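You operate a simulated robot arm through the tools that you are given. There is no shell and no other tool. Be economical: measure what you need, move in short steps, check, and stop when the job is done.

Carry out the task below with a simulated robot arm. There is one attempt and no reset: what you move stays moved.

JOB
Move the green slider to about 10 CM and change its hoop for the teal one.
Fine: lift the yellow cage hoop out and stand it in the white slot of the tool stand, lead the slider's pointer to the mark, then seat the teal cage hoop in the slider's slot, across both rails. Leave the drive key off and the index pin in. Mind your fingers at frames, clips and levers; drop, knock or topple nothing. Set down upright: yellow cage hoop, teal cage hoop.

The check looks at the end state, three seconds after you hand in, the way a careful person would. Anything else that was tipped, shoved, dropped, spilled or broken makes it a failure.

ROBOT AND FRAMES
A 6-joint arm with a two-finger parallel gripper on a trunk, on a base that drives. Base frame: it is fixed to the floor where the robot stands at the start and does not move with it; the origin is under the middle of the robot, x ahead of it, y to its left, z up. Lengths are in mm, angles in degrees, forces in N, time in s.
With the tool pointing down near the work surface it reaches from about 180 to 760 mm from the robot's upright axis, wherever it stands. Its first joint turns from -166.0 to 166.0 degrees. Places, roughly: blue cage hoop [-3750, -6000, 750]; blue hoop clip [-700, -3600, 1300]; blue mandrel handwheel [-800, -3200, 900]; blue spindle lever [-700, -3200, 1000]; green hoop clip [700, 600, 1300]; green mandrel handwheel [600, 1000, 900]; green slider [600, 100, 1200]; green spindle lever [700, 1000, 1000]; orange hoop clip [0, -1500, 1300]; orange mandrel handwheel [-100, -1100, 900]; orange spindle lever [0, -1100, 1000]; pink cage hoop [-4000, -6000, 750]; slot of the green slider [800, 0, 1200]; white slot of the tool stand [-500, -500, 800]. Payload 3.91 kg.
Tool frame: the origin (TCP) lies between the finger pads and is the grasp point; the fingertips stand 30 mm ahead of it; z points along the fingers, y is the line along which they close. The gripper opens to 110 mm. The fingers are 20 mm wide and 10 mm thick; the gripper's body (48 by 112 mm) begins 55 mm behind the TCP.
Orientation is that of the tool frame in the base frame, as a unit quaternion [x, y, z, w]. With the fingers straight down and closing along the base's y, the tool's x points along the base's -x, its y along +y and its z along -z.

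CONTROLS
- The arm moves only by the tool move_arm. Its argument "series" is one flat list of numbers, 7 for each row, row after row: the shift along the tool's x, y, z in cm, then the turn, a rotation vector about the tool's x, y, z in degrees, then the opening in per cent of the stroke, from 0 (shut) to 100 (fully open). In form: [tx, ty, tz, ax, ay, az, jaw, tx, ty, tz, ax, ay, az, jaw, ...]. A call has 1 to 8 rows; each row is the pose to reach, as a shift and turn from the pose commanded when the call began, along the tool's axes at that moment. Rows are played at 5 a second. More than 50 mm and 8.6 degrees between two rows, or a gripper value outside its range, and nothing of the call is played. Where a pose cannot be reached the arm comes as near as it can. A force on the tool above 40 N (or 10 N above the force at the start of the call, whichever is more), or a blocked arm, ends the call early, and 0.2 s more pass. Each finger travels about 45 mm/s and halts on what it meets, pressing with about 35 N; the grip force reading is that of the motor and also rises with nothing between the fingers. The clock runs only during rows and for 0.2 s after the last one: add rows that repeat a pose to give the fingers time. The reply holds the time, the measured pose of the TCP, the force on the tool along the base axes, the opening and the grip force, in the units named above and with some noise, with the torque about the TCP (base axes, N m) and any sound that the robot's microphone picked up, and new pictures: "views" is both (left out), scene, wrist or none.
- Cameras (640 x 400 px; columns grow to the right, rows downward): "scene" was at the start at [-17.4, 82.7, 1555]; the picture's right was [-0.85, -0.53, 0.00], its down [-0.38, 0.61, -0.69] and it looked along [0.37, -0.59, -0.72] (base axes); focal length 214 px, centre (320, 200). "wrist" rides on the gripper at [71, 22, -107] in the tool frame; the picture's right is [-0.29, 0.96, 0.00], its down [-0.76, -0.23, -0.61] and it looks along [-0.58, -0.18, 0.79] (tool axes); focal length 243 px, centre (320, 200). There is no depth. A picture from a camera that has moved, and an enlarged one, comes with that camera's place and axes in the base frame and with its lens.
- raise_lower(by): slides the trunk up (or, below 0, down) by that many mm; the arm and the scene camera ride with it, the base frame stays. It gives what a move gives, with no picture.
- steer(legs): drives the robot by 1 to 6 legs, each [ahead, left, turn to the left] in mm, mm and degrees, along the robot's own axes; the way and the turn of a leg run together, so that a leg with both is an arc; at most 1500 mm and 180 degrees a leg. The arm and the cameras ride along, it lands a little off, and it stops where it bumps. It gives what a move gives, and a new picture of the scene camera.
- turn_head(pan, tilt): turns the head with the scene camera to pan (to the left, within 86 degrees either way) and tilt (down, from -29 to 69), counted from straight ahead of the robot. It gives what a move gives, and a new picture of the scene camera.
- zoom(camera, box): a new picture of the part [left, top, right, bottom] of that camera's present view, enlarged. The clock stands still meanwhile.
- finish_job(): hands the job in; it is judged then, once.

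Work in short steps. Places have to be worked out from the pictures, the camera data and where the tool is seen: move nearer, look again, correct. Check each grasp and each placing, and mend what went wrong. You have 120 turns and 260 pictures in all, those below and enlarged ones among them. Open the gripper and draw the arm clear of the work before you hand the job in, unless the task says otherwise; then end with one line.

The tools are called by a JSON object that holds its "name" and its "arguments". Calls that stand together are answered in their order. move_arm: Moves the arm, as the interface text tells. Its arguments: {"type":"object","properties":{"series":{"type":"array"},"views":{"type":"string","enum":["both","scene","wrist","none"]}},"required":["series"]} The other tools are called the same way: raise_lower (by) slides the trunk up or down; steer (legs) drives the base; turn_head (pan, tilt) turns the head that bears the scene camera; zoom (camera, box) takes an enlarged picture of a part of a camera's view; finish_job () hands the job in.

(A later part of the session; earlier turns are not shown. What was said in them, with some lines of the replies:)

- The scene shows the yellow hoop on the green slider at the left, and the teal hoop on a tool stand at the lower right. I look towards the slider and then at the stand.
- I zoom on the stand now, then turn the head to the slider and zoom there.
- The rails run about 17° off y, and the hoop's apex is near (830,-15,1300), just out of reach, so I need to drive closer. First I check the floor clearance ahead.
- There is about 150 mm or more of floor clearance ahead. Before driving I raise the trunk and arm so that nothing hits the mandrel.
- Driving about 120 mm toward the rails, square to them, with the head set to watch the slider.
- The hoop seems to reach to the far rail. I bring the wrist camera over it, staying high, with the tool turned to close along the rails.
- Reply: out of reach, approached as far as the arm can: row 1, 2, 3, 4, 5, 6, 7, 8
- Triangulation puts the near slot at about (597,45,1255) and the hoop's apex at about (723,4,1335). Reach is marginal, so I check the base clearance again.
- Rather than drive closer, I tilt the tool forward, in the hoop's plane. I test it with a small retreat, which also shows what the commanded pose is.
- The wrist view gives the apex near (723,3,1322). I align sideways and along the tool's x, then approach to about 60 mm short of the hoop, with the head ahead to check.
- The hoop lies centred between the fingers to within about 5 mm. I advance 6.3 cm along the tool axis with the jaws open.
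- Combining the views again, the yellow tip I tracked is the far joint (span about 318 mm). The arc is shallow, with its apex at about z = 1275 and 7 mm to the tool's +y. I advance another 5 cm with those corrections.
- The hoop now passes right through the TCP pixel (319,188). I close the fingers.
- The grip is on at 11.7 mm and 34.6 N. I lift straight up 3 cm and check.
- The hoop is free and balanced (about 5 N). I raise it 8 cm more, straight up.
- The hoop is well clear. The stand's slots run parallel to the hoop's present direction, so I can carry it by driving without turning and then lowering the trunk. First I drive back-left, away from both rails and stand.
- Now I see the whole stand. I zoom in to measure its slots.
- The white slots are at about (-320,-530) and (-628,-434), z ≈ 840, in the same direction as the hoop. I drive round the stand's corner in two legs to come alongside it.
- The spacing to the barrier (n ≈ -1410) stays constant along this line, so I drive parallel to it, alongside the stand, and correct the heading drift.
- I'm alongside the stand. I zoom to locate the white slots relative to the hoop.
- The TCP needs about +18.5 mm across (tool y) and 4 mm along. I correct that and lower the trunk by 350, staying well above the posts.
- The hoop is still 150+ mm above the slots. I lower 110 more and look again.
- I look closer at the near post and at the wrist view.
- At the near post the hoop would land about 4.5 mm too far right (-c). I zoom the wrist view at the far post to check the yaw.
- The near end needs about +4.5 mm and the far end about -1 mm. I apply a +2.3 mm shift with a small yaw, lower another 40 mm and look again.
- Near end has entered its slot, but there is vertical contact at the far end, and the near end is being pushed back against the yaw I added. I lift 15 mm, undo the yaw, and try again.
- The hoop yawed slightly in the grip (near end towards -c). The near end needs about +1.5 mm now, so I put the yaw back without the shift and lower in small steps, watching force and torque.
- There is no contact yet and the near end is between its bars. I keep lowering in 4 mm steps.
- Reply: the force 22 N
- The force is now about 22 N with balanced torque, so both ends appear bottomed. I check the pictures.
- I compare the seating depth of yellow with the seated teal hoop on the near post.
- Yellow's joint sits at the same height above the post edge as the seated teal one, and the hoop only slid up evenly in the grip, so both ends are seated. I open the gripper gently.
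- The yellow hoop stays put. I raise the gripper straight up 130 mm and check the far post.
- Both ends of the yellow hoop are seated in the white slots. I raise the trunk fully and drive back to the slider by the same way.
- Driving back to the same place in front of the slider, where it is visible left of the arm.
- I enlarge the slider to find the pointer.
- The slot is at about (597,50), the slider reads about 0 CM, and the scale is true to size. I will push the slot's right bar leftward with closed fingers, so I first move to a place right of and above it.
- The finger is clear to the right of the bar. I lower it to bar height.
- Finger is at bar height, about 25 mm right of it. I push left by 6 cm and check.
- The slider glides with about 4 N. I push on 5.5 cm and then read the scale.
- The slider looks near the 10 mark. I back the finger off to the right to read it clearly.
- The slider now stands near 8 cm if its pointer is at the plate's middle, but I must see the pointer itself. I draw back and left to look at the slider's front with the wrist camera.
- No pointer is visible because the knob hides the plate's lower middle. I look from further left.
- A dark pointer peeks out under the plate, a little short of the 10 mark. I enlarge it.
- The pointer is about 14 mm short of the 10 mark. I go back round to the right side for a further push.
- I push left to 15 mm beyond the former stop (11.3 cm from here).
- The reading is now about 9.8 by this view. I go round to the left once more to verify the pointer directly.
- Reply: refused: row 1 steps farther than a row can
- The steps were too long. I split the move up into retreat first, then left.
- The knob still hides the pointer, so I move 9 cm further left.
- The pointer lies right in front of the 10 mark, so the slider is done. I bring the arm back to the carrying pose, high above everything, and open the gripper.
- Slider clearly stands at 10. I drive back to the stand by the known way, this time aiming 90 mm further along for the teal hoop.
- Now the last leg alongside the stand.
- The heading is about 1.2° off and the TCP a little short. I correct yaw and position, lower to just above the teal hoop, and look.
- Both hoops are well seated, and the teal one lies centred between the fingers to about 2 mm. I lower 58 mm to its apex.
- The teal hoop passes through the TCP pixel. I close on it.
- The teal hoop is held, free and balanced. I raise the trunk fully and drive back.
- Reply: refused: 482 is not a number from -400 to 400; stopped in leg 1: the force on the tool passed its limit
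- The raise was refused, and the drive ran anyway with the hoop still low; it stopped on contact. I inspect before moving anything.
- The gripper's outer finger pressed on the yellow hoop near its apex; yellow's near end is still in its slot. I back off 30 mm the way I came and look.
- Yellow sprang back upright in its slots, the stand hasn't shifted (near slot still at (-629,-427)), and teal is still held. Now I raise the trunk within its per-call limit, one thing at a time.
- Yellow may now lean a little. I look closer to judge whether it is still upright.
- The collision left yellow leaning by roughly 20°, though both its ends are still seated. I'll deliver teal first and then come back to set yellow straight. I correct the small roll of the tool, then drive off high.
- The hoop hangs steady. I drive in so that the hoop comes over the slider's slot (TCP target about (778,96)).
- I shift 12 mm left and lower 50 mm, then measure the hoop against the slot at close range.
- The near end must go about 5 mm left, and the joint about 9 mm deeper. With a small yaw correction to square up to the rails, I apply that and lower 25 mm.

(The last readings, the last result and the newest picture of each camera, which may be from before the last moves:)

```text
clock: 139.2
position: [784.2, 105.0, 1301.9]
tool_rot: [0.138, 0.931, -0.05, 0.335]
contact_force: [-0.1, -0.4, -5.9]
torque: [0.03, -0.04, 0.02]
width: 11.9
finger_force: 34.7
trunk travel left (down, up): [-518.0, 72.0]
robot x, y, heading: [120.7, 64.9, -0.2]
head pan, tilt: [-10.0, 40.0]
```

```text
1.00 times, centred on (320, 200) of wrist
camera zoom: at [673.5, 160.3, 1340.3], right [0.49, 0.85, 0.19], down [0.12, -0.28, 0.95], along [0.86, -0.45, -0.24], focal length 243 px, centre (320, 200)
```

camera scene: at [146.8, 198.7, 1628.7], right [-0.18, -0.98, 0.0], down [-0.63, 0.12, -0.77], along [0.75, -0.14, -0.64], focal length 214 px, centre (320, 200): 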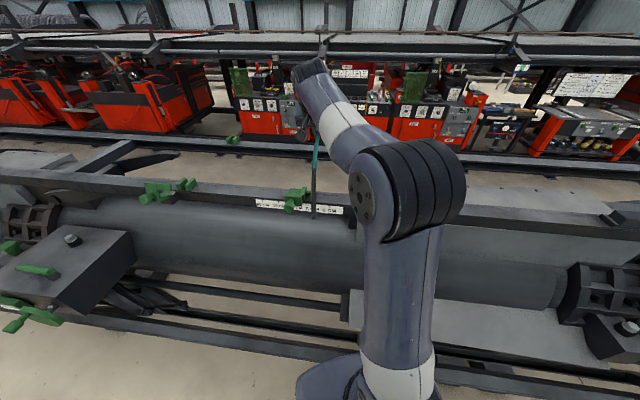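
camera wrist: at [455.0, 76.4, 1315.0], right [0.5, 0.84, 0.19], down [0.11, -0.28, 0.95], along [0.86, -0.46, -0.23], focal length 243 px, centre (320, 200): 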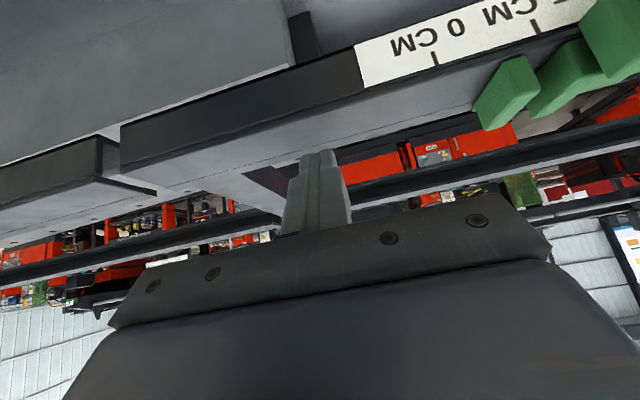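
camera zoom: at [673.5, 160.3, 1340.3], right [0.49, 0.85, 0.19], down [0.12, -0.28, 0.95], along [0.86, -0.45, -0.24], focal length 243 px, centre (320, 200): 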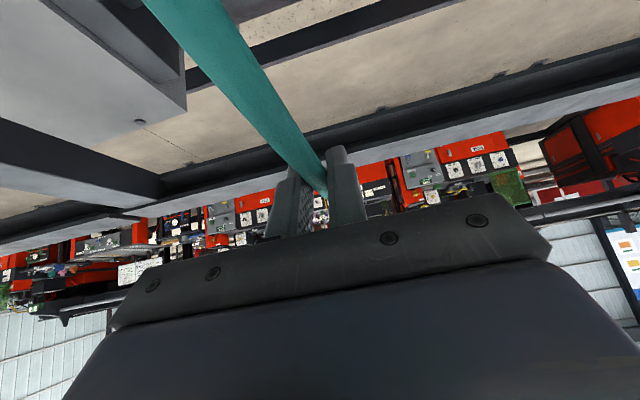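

The tube is now over the slot within about 1 mm. I nudge it 5 mm inward and lower in small steps.

{"name": "move_arm", "arguments": {"series": [-0.38, 0.1, 0.32, 0, 0, 0, 0, -0.38, 0.1, 0.32, 0, 0, 0, 0], "views": "none"}}

{"name": "raise_lower", "arguments": {"by": -16}}

{"name": "raise_lower", "arguments": {"by": -6}}

{"name": "zoom", "arguments": {"camera": "scene", "box": [268, 135, 348, 185]}}

```text
clock: 139.8
position: [789.2, 105.4, 1303.1]
tool_rot: [0.138, 0.93, -0.049, 0.336]
contact_force: [-0.4, 1.6, -3.3]
torque: [0.13, 0.19, -0.2]
width: 11.7
finger_force: 34.8
trunk travel left (down, up): [-518.0, 72.0]
robot x, y, heading: [120.3, 64.2, -0.4]
head pan, tilt: [-10.0, 40.0]
```

```text
clock: 140.4
position: [788.4, 104.1, 1286.6]
tool_rot: [0.137, 0.931, -0.049, 0.336]
contact_force: [1.1, 0.5, -4.8]
torque: [0.04, -0.05, -0.11]
width: 11.9
finger_force: 34.5
trunk travel left (down, up): [-502.0, 88.0]
robot x, y, heading: [123.2, 61.0, -0.4]
head pan, tilt: [-10.0, 40.0]
```

```text
clock: 141.0
position: [789.0, 104.7, 1281.2]
tool_rot: [0.138, 0.931, -0.05, 0.335]
contact_force: [-0.5, 0.2, -2.1]
torque: [0.2, 0.49, -0.04]
width: 11.9
finger_force: 34.9
trunk travel left (down, up): [-496.0, 94.0]
robot x, y, heading: [123.1, 61.4, -0.1]
head pan, tilt: [-10.0, 40.0]
```

```text
8.00 times, centred on (308, 160) of scene
camera zoom: at [146.5, 198.7, 1534.7], right [-0.18, -0.98, 0.0], down [-0.63, 0.12, -0.77], along [0.75, -0.14, -0.64], focal length 1716 px, centre (416, 520)
```

zoom: 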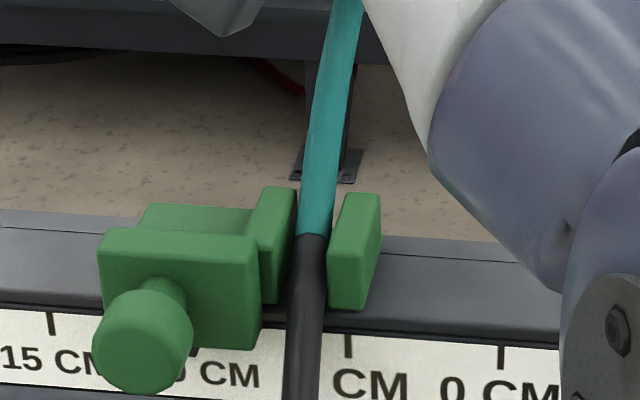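

The near end has bottomed in the slot first (torque shows near-end contact), so the hoop is pitched slightly near-down. I lower the far end by pitching the tool about 2.9° while coming down 8 mm.

{"name": "move_arm", "arguments": {"series": [0.13, 0, 0.15, 0, 0.8, 0, 0, 0.26, 0, 0.3, 0, 1.5, 0, 0, 0.39, 0, 0.45, 0, 2.2, 0, 0, 0.39, 0, 0.45, 0, 2.2, 0, 0], "views": "wrist"}}

{"name": "zoom", "arguments": {"camera": "scene", "box": [268, 135, 348, 185]}}

```text
clock: 142.0
position: [787.0, 104.9, 1277.4]
tool_rot: [0.139, 0.936, -0.046, 0.319]
contact_force: [7.6, 0.7, 22.2]
torque: [0.0, -0.15, 0.17]
width: 11.9
finger_force: 35.1
trunk travel left (down, up): [-496.0, 94.0]
robot x, y, heading: [123.4, 64.7, -0.1]
head pan, tilt: [-10.0, 40.0]
camera wrist: at [677.5, 158.4, 1319.1], right [0.5, 0.85, 0.18], down [0.15, -0.29, 0.95], along [0.85, -0.44, -0.27], focal length 243 px, centre (320, 200)
```

wrist: 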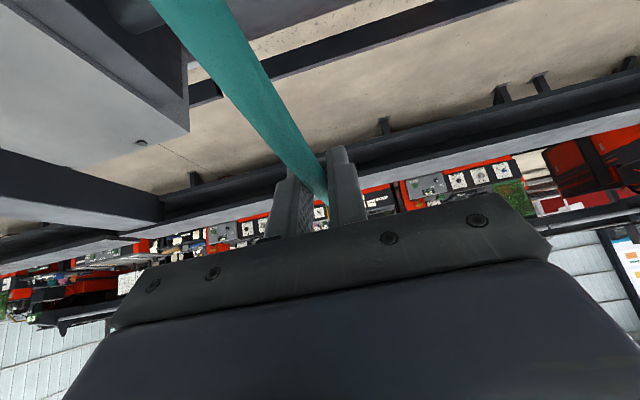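

```text
8.00 times, centred on (308, 160) of scene
camera zoom: at [145.6, 198.6, 1534.9], right [-0.18, -0.98, 0.0], down [-0.63, 0.12, -0.77], along [0.75, -0.14, -0.64], focal length 1716 px, centre (416, 520)
```

zoom: 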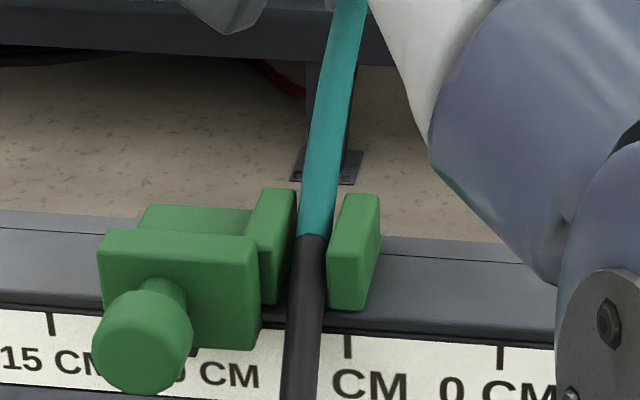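

Both ends now bear evenly (27 N, torque near zero) and the near end sits in the slot. I ease the load by 2 mm and release slowly.

{"name": "raise_lower", "arguments": {"by": 2}}

{"name": "move_arm", "arguments": {"series": [0, 0, 0, 0, 0, 0, 13, 0, 0, 0, 0, 0, 0, 18, 0, 0, 0, 0, 0, 0, 25, 0, 0, 0, 0, 0, 0, 40, 0, 0, 0, 0, 0, 0, 60, 0, 0, 0, 0, 0, 0, 60], "views": "wrist"}}

{"name": "zoom", "arguments": {"camera": "scene", "box": [268, 135, 348, 185]}}

```text
clock: 142.5
position: [787.8, 103.4, 1276.0]
tool_rot: [0.14, 0.937, -0.047, 0.317]
contact_force: [4.3, -0.2, 14.6]
torque: [-0.06, -0.22, 0.21]
width: 12.0
finger_force: 34.8
trunk travel left (down, up): [-498.0, 92.0]
robot x, y, heading: [119.6, 60.0, -0.2]
head pan, tilt: [-10.0, 40.0]
```

```text
clock: 143.9
position: [788.3, 103.8, 1276.4]
tool_rot: [0.139, 0.937, -0.047, 0.317]
contact_force: [0.9, 0.5, -0.3]
torque: [0.02, 0.02, 0.02]
width: 65.9
finger_force: 0.0
trunk travel left (down, up): [-498.0, 92.0]
robot x, y, heading: [122.6, 63.0, -0.4]
head pan, tilt: [-10.0, 40.0]
camera wrist: at [678.2, 158.6, 1319.4], right [0.5, 0.85, 0.18], down [0.16, -0.29, 0.94], along [0.85, -0.44, -0.28], focal length 243 px, centre (320, 200)
```

wrist: 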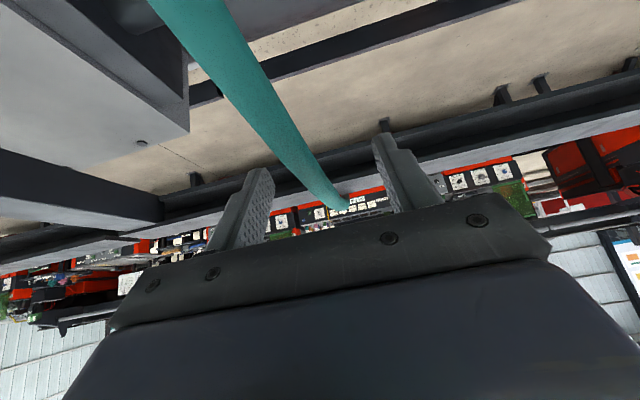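

```text
8.00 times, centred on (308, 160) of scene
camera zoom: at [146.3, 198.7, 1536.7], right [-0.18, -0.98, 0.0], down [-0.63, 0.12, -0.77], along [0.75, -0.14, -0.64], focal length 1716 px, centre (416, 520)
```

zoom: 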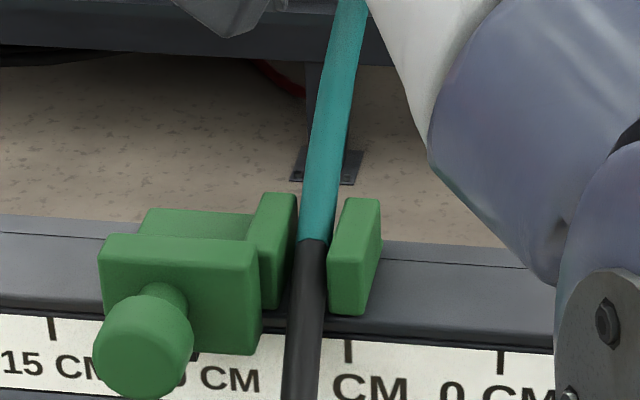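

The hoop stays in place. I raise straight up and check the whole hoop from both cameras.

{"name": "raise_lower", "arguments": {"by": 92}}

{"name": "zoom", "arguments": {"camera": "wrist", "box": [0, 0, 640, 400]}}

{"name": "zoom", "arguments": {"camera": "scene", "box": [256, 130, 384, 210]}}

```text
clock: 145.2
position: [787.8, 104.9, 1369.6]
tool_rot: [0.14, 0.937, -0.048, 0.317]
contact_force: [-0.6, 0.1, 0.3]
torque: [0.0, -0.02, -0.02]
width: 66.0
finger_force: 0.1
trunk travel left (down, up): [-590.0, 0.0]
robot x, y, heading: [123.5, 61.3, -0.2]
head pan, tilt: [-10.0, 40.0]
```

```text
1.00 times, centred on (320, 200) of wrist
camera zoom: at [678.3, 158.6, 1411.3], right [0.5, 0.85, 0.18], down [0.16, -0.29, 0.94], along [0.85, -0.44, -0.28], focal length 243 px, centre (320, 200)
```

zoom: 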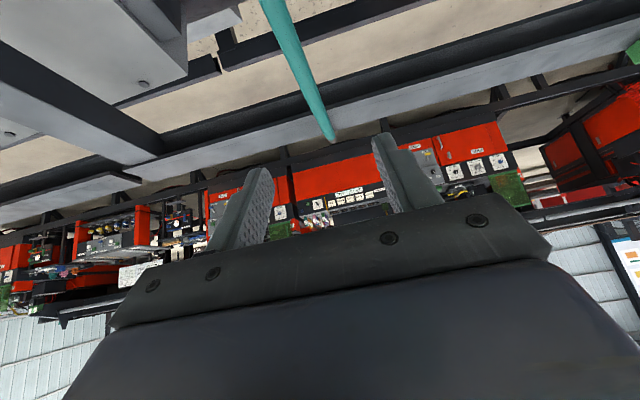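

```text
5.00 times, centred on (320, 170) of scene
camera zoom: at [146.4, 198.7, 1628.7], right [-0.18, -0.98, 0.0], down [-0.63, 0.12, -0.77], along [0.75, -0.14, -0.64], focal length 1072 px, centre (320, 350)
```

zoom: 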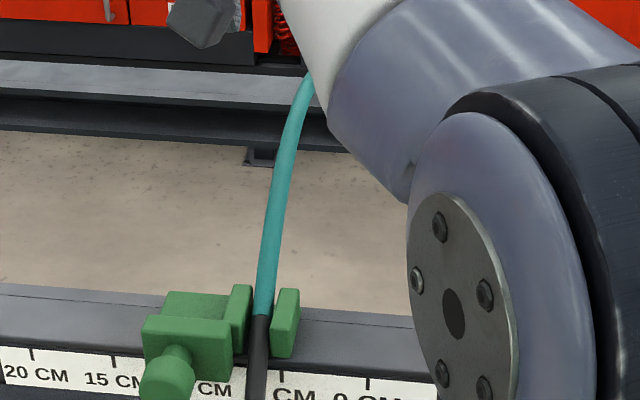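

Teal sits across both rails just as yellow did. Now back to the stand with the empty gripper to set yellow upright.

{"name": "steer", "arguments": {"legs": [[-300, 208, 0], [-650, 172, 0]]}}

{"name": "turn_head", "arguments": {"pan": 20, "tilt": 20}}

```text
clock: 150.8
position: [-153.0, 493.5, 1367.3]
tool_rot: [0.137, 0.937, -0.046, 0.317]
contact_force: [0.2, -0.2, 0.2]
torque: [-0.02, -0.03, -0.03]
width: 66.1
finger_force: 0.2
trunk travel left (down, up): [-590.0, 0.0]
robot x, y, heading: [-819.5, 453.3, -0.1]
head pan, tilt: [-10.0, 40.0]
camera scene: at [-794.6, 585.8, 1628.7], right [-0.17, -0.98, 0.0], down [-0.63, 0.11, -0.77], along [0.75, -0.13, -0.64], focal length 214 px, centre (320, 200)
```

scene: 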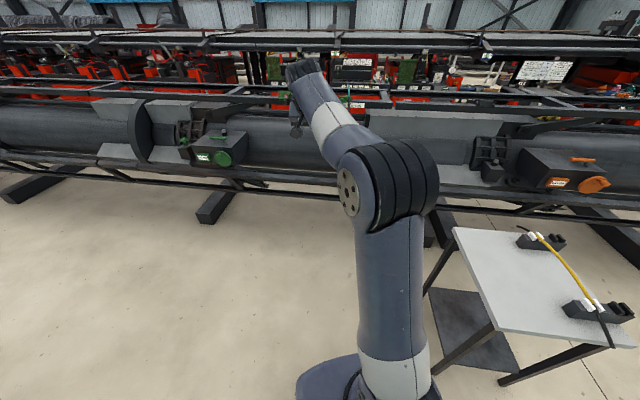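

```text
clock: 151.8
position: [-152.4, 494.1, 1369.4]
tool_rot: [0.136, 0.937, -0.047, 0.318]
contact_force: [0.0, 0.3, -0.5]
torque: [-0.03, -0.06, 0.01]
width: 65.9
finger_force: 0.2
trunk travel left (down, up): [-590.0, 0.0]
robot x, y, heading: [-817.4, 448.2, -0.3]
head pan, tilt: [20.0, 20.0]
camera scene: at [-790.4, 632.3, 1660.1], right [0.34, -0.94, 0.0], down [-0.32, -0.12, -0.94], along [0.88, 0.32, -0.34], focal length 214 px, centre (320, 200)
```

scene: 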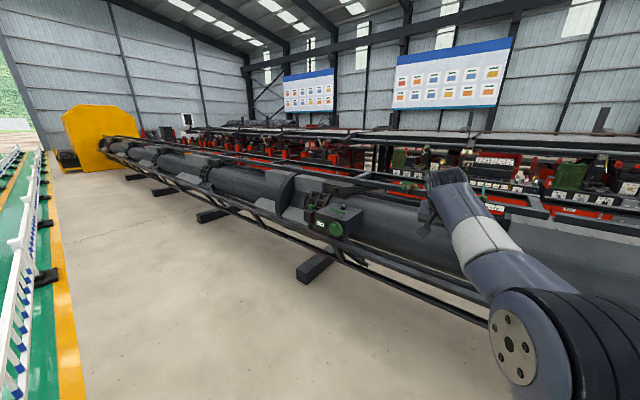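

Last leg alongside the stand, then I look at the yellow hoop from above before lowering anything.

{"name": "steer", "arguments": {"legs": [[-313, -970, 0.2]]}}

{"name": "turn_head", "arguments": {"pan": -10, "tilt": 45}}

{"name": "zoom", "arguments": {"camera": "scene", "box": [240, 170, 400, 270]}}

```text
clock: 157.0
position: [-466.0, -463.7, 1368.8]
tool_rot: [0.13, 0.938, -0.045, 0.318]
contact_force: [-0.4, 0.0, -0.3]
torque: [-0.01, 0.02, -0.01]
width: 65.9
finger_force: 0.1
trunk travel left (down, up): [-590.0, 0.0]
robot x, y, heading: [-1127.3, -518.0, 0.7]
head pan, tilt: [20.0, 20.0]
camera scene: at [-1105.6, -332.9, 1660.1], right [0.35, -0.94, 0.0], down [-0.32, -0.12, -0.94], along [0.88, 0.33, -0.34], focal length 214 px, centre (320, 200)
```

scene: 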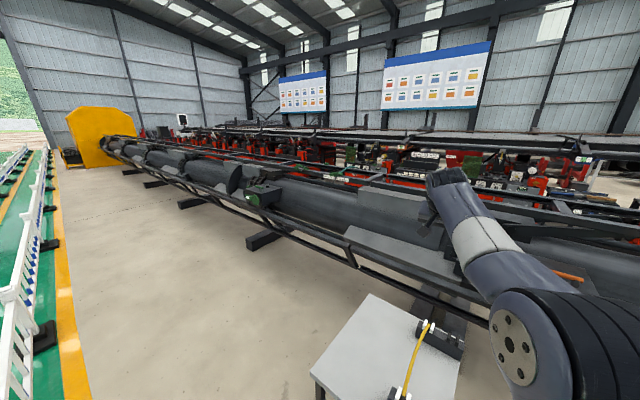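

```text
clock: 157.9
position: [-466.7, -461.7, 1369.0]
tool_rot: [0.131, 0.938, -0.045, 0.318]
contact_force: [0.2, -0.3, 0.1]
torque: [0.01, -0.01, -0.02]
width: 66.1
finger_force: 0.0
trunk travel left (down, up): [-590.0, 0.0]
robot x, y, heading: [-1133.0, -517.4, 0.9]
head pan, tilt: [-10.0, 45.0]
camera scene: at [-1112.3, -378.8, 1621.5], right [-0.16, -0.99, 0.0], down [-0.7, 0.11, -0.71], along [0.7, -0.11, -0.71], focal length 214 px, centre (320, 200)
```

scene: 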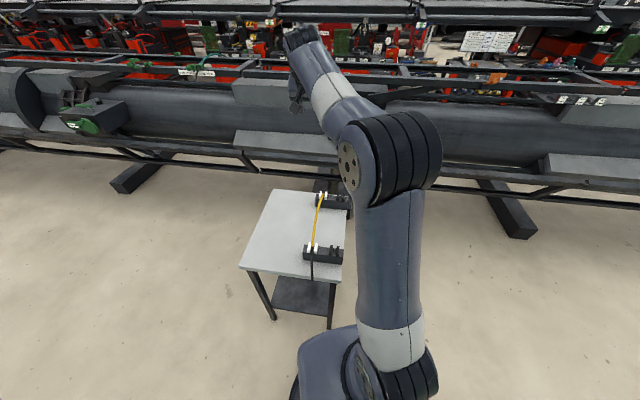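

```text
4.00 times, centred on (320, 220) of scene
camera zoom: at [-1112.3, -378.8, 1621.5], right [-0.16, -0.99, 0.0], down [-0.7, 0.11, -0.71], along [0.7, -0.11, -0.71], focal length 858 px, centre (320, 120)
```

zoom: 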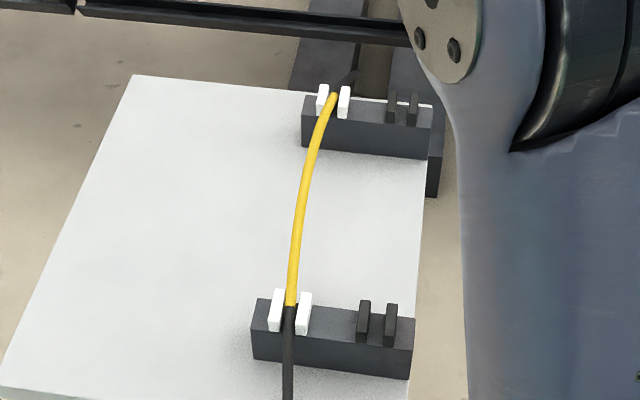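

The lean is about 25° (apex some 9 mm towards +c of the slot line). I'll centre the open gripper over the slot line, come down around the apex and close, so the fingers bring it upright.

{"name": "move_arm", "arguments": {"series": [0, -1.4, 0, 0.97, 0, 1.28, 70, 0, -1.4, 0, 0.97, 0, 1.28, 70, 0, -1.4, 0, 0.97, 0, 1.28, 70], "views": "none"}}

{"name": "raise_lower", "arguments": {"by": -380}}

{"name": "zoom", "arguments": {"camera": "wrist", "box": [0, 0, 640, 400]}}

```text
clock: 158.8
position: [-468.4, -476.9, 1369.2]
tool_rot: [0.144, 0.936, -0.048, 0.318]
contact_force: [0.3, 0.1, 1.2]
torque: [-0.04, -0.03, 0.02]
width: 77.0
finger_force: 0.1
trunk travel left (down, up): [-590.0, 0.0]
robot x, y, heading: [-1132.3, -515.4, 0.5]
head pan, tilt: [-10.0, 45.0]
```

```text
clock: 162.4
position: [-467.7, -475.7, 989.9]
tool_rot: [0.144, 0.936, -0.05, 0.318]
contact_force: [-0.6, 0.3, 0.3]
torque: [-0.01, 0.04, -0.01]
width: 76.9
finger_force: 0.1
trunk travel left (down, up): [-210.0, 380.0]
robot x, y, heading: [-1130.0, -516.9, 0.6]
head pan, tilt: [-10.0, 45.0]
```

```text
1.00 times, centred on (320, 200) of wrist
camera zoom: at [-577.9, -421.0, 1031.7], right [0.51, 0.84, 0.18], down [0.15, -0.29, 0.94], along [0.85, -0.45, -0.28], focal length 243 px, centre (320, 200)
```

zoom: 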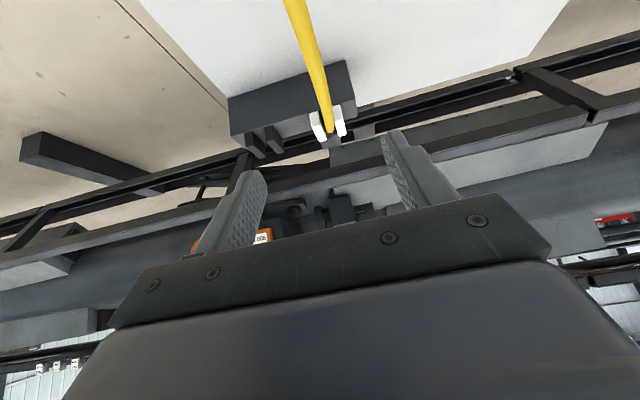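

The hoop lies well between the fingers. I lower to apex height.

{"name": "raise_lower", "arguments": {"by": -80}}

{"name": "raise_lower", "arguments": {"by": -26}}

{"name": "zoom", "arguments": {"camera": "wrist", "box": [0, 0, 640, 400]}}

```text
clock: 163.6
position: [-469.0, -476.3, 908.7]
tool_rot: [0.144, 0.936, -0.048, 0.317]
contact_force: [-0.3, -0.8, 0.7]
torque: [-0.04, -0.01, 0.0]
width: 77.1
finger_force: 0.1
trunk travel left (down, up): [-130.0, 460.0]
robot x, y, heading: [-1135.8, -516.1, 0.7]
head pan, tilt: [-10.0, 45.0]
```

```text
clock: 164.3
position: [-468.3, -477.0, 882.9]
tool_rot: [0.144, 0.936, -0.049, 0.318]
contact_force: [-0.6, -0.1, -0.5]
torque: [0.03, 0.0, -0.02]
width: 77.0
finger_force: 0.0
trunk travel left (down, up): [-104.0, 486.0]
robot x, y, heading: [-1127.0, -517.4, 0.7]
head pan, tilt: [-10.0, 45.0]
```

```text
1.00 times, centred on (320, 200) of wrist
camera zoom: at [-577.9, -421.0, 925.7], right [0.51, 0.84, 0.18], down [0.15, -0.29, 0.94], along [0.85, -0.45, -0.28], focal length 243 px, centre (320, 200)
```

zoom: 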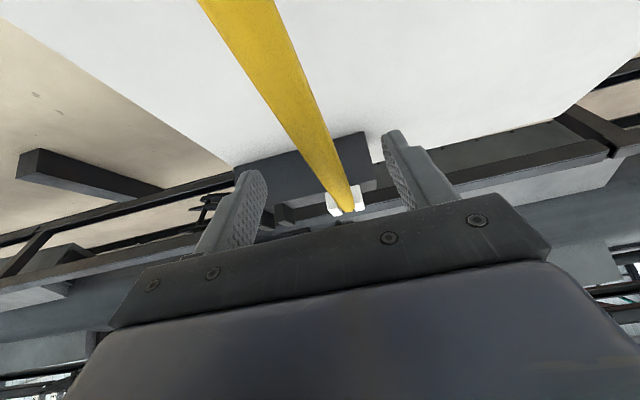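

As computed, the apex sits about 9 mm to +c of centre. I close gently to bring it upright, and then check.

{"name": "move_arm", "arguments": {"series": [0, 0, 0, 0, 0, 0, 50, 0, 0, 0, 0, 0, 0, 35, 0, 0, 0, 0, 0, 0, 25, 0, 0, 0, 0, 0, 0, 17, 0, 0, 0, 0, 0, 0, 10, 0, 0, 0, 0, 0, 0, 5, 0, 0, 0, 0, 0, 0, 5], "views": "wrist"}}

```text
clock: 165.9
position: [-468.4, -476.5, 883.5]
tool_rot: [0.144, 0.936, -0.049, 0.318]
contact_force: [0.0, 1.1, 0.9]
torque: [0.0, 0.03, -0.34]
width: 12.1
finger_force: 34.9
trunk travel left (down, up): [-104.0, 486.0]
robot x, y, heading: [-1128.9, -514.9, 0.8]
head pan, tilt: [-10.0, 45.0]
camera wrist: at [-577.9, -421.0, 925.8], right [0.51, 0.84, 0.18], down [0.15, -0.29, 0.94], along [0.85, -0.45, -0.28], focal length 243 px, centre (320, 200)
```

wrist: 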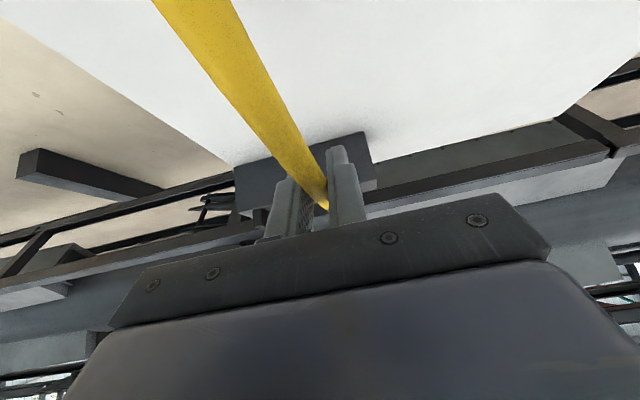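

It's brought to the centre with little force. I release slowly and check whether it stays upright.

{"name": "move_arm", "arguments": {"series": [0, 0, 0, 0, 0, 0, 11, 0, 0, 0, 0, 0, 0, 13, 0, 0, 0, 0, 0, 0, 15, 0, 0, 0, 0, 0, 0, 20, 0, 0, 0, 0, 0, 0, 40, 0, 0, 0, 0, 0, 0, 60, 0, 0, 0, 0, 0, 0, 60], "views": "wrist"}}

```text
clock: 167.5
position: [-469.2, -477.0, 883.0]
tool_rot: [0.144, 0.936, -0.049, 0.317]
contact_force: [-0.2, -0.6, -0.6]
torque: [0.01, 0.07, 0.02]
width: 65.9
finger_force: 0.1
trunk travel left (down, up): [-104.0, 486.0]
robot x, y, heading: [-1130.1, -517.1, 0.6]
head pan, tilt: [-10.0, 45.0]
camera wrist: at [-577.9, -421.0, 925.7], right [0.51, 0.84, 0.18], down [0.15, -0.29, 0.94], along [0.85, -0.45, -0.28], focal length 243 px, centre (320, 200)
```

wrist: 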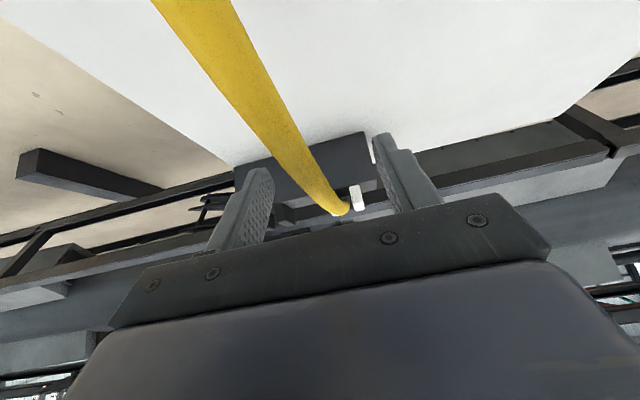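

It stays upright. I raise straight up (390 first) and then look at it from above.

{"name": "raise_lower", "arguments": {"by": 390}}

{"name": "zoom", "arguments": {"camera": "scene", "box": [240, 150, 400, 250]}}

```text
clock: 171.3
position: [-469.5, -476.9, 1273.5]
tool_rot: [0.144, 0.936, -0.049, 0.319]
contact_force: [-0.4, 0.1, -0.3]
torque: [-0.02, 0.0, -0.02]
width: 66.1
finger_force: 0.1
trunk travel left (down, up): [-494.0, 96.0]
robot x, y, heading: [-1132.8, -514.2, 0.5]
head pan, tilt: [-10.0, 45.0]
```

```text
4.00 times, centred on (320, 200) of scene
camera zoom: at [-1112.4, -378.8, 1525.4], right [-0.16, -0.99, 0.0], down [-0.7, 0.11, -0.71], along [0.7, -0.11, -0.71], focal length 858 px, centre (320, 200)
```

zoom: 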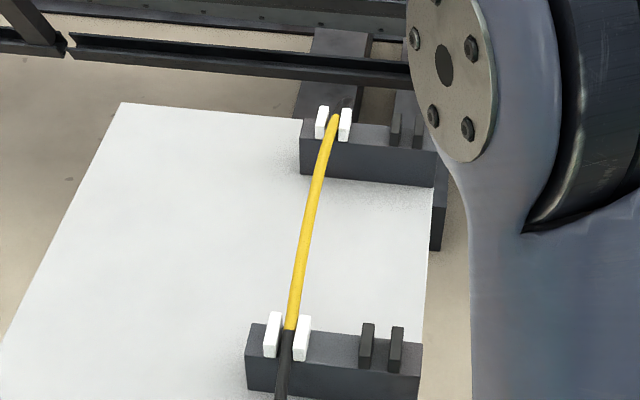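

Yellow is upright again, in both white slots. I raise fully, then drive clear of the stand and take a last look at everything.

{"name": "raise_lower", "arguments": {"by": 96}}

{"name": "steer", "arguments": {"legs": [[316, 960, 0], [450, -60, 0]]}}

{"name": "turn_head", "arguments": {"pan": -15, "tilt": 25}}

```text
clock: 172.6
position: [-468.7, -476.7, 1370.1]
tool_rot: [0.145, 0.936, -0.049, 0.318]
contact_force: [-0.6, -0.1, -0.8]
torque: [0.03, -0.05, 0.02]
width: 66.0
finger_force: 0.0
trunk travel left (down, up): [-590.0, 0.0]
robot x, y, heading: [-1133.1, -512.7, 0.5]
head pan, tilt: [-10.0, 45.0]
```

```text
clock: 180.3
position: [277.9, 480.8, 1369.5]
tool_rot: [0.139, 0.937, -0.048, 0.318]
contact_force: [-0.2, -0.4, 0.2]
torque: [-0.01, 0.05, -0.02]
width: 66.2
finger_force: 0.2
trunk travel left (down, up): [-590.0, 0.0]
robot x, y, heading: [-382.5, 436.8, 1.5]
head pan, tilt: [-10.0, 45.0]
camera scene: at [-366.8, 571.9, 1621.4], right [-0.15, -0.99, 0.0], down [-0.7, 0.11, -0.71], along [0.7, -0.11, -0.71], focal length 214 px, centre (320, 200)
```

scene: 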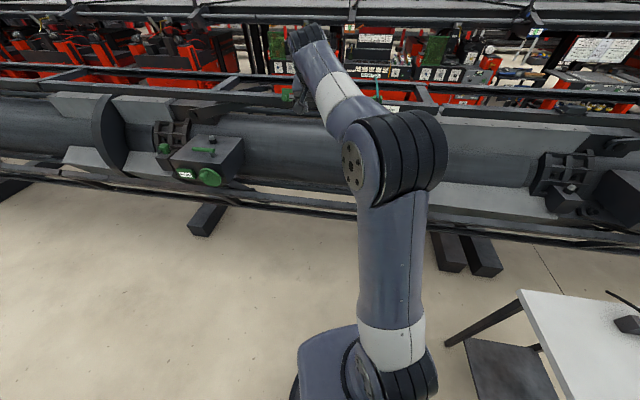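

```text
clock: 181.1
position: [277.0, 482.0, 1369.5]
tool_rot: [0.139, 0.937, -0.048, 0.317]
contact_force: [0.1, 0.1, -0.7]
torque: [0.02, -0.01, 0.02]
width: 65.9
finger_force: 0.1
trunk travel left (down, up): [-590.0, 0.0]
robot x, y, heading: [-383.2, 435.0, 1.3]
head pan, tilt: [-15.0, 25.0]
camera scene: at [-358.2, 562.5, 1652.0], right [-0.24, -0.97, 0.0], down [-0.41, 0.1, -0.91], along [0.88, -0.21, -0.42], focal length 214 px, centre (320, 200)
```

scene: 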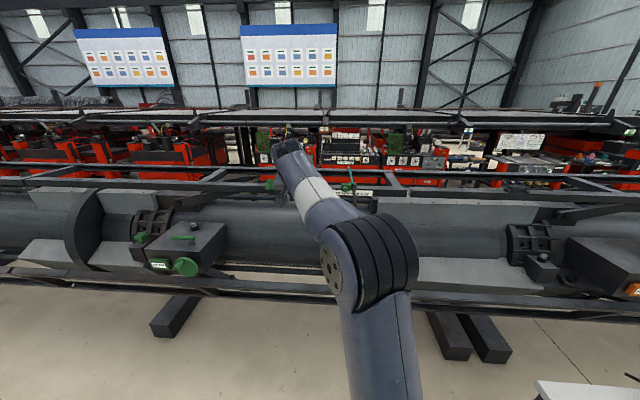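

{"name": "zoom", "arguments": {"camera": "scene", "box": [320, 155, 400, 205]}}

```text
8.00 times, centred on (360, 180) of scene
camera zoom: at [-358.2, 562.5, 1652.0], right [-0.24, -0.97, 0.0], down [-0.41, 0.1, -0.91], along [0.88, -0.21, -0.42], focal length 1716 px, centre (0, 360)
```

zoom: 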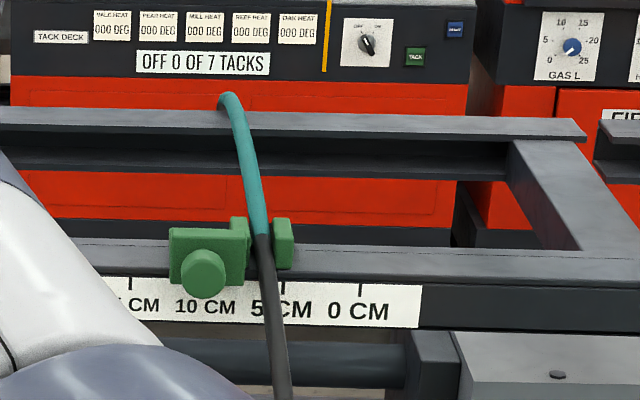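

The teal hoop stands across both rails in the slider's slot, the slider reads 10 CM, and yellow is upright in the white slot. The arm is clear and the gripper is open, so I hand in.

{"name": "finish_job", "arguments": {}}

```text
The job is handed in.
```

The green slider is at about 10 CM with the teal hoop seated across both rails, and the yellow hoop stands in the white slot; while carrying teal away I bumped yellow on the stand and left it leaning about 25°, so I went back and straightened it to within about 6° of vertical, and I saw no shift of the stand.
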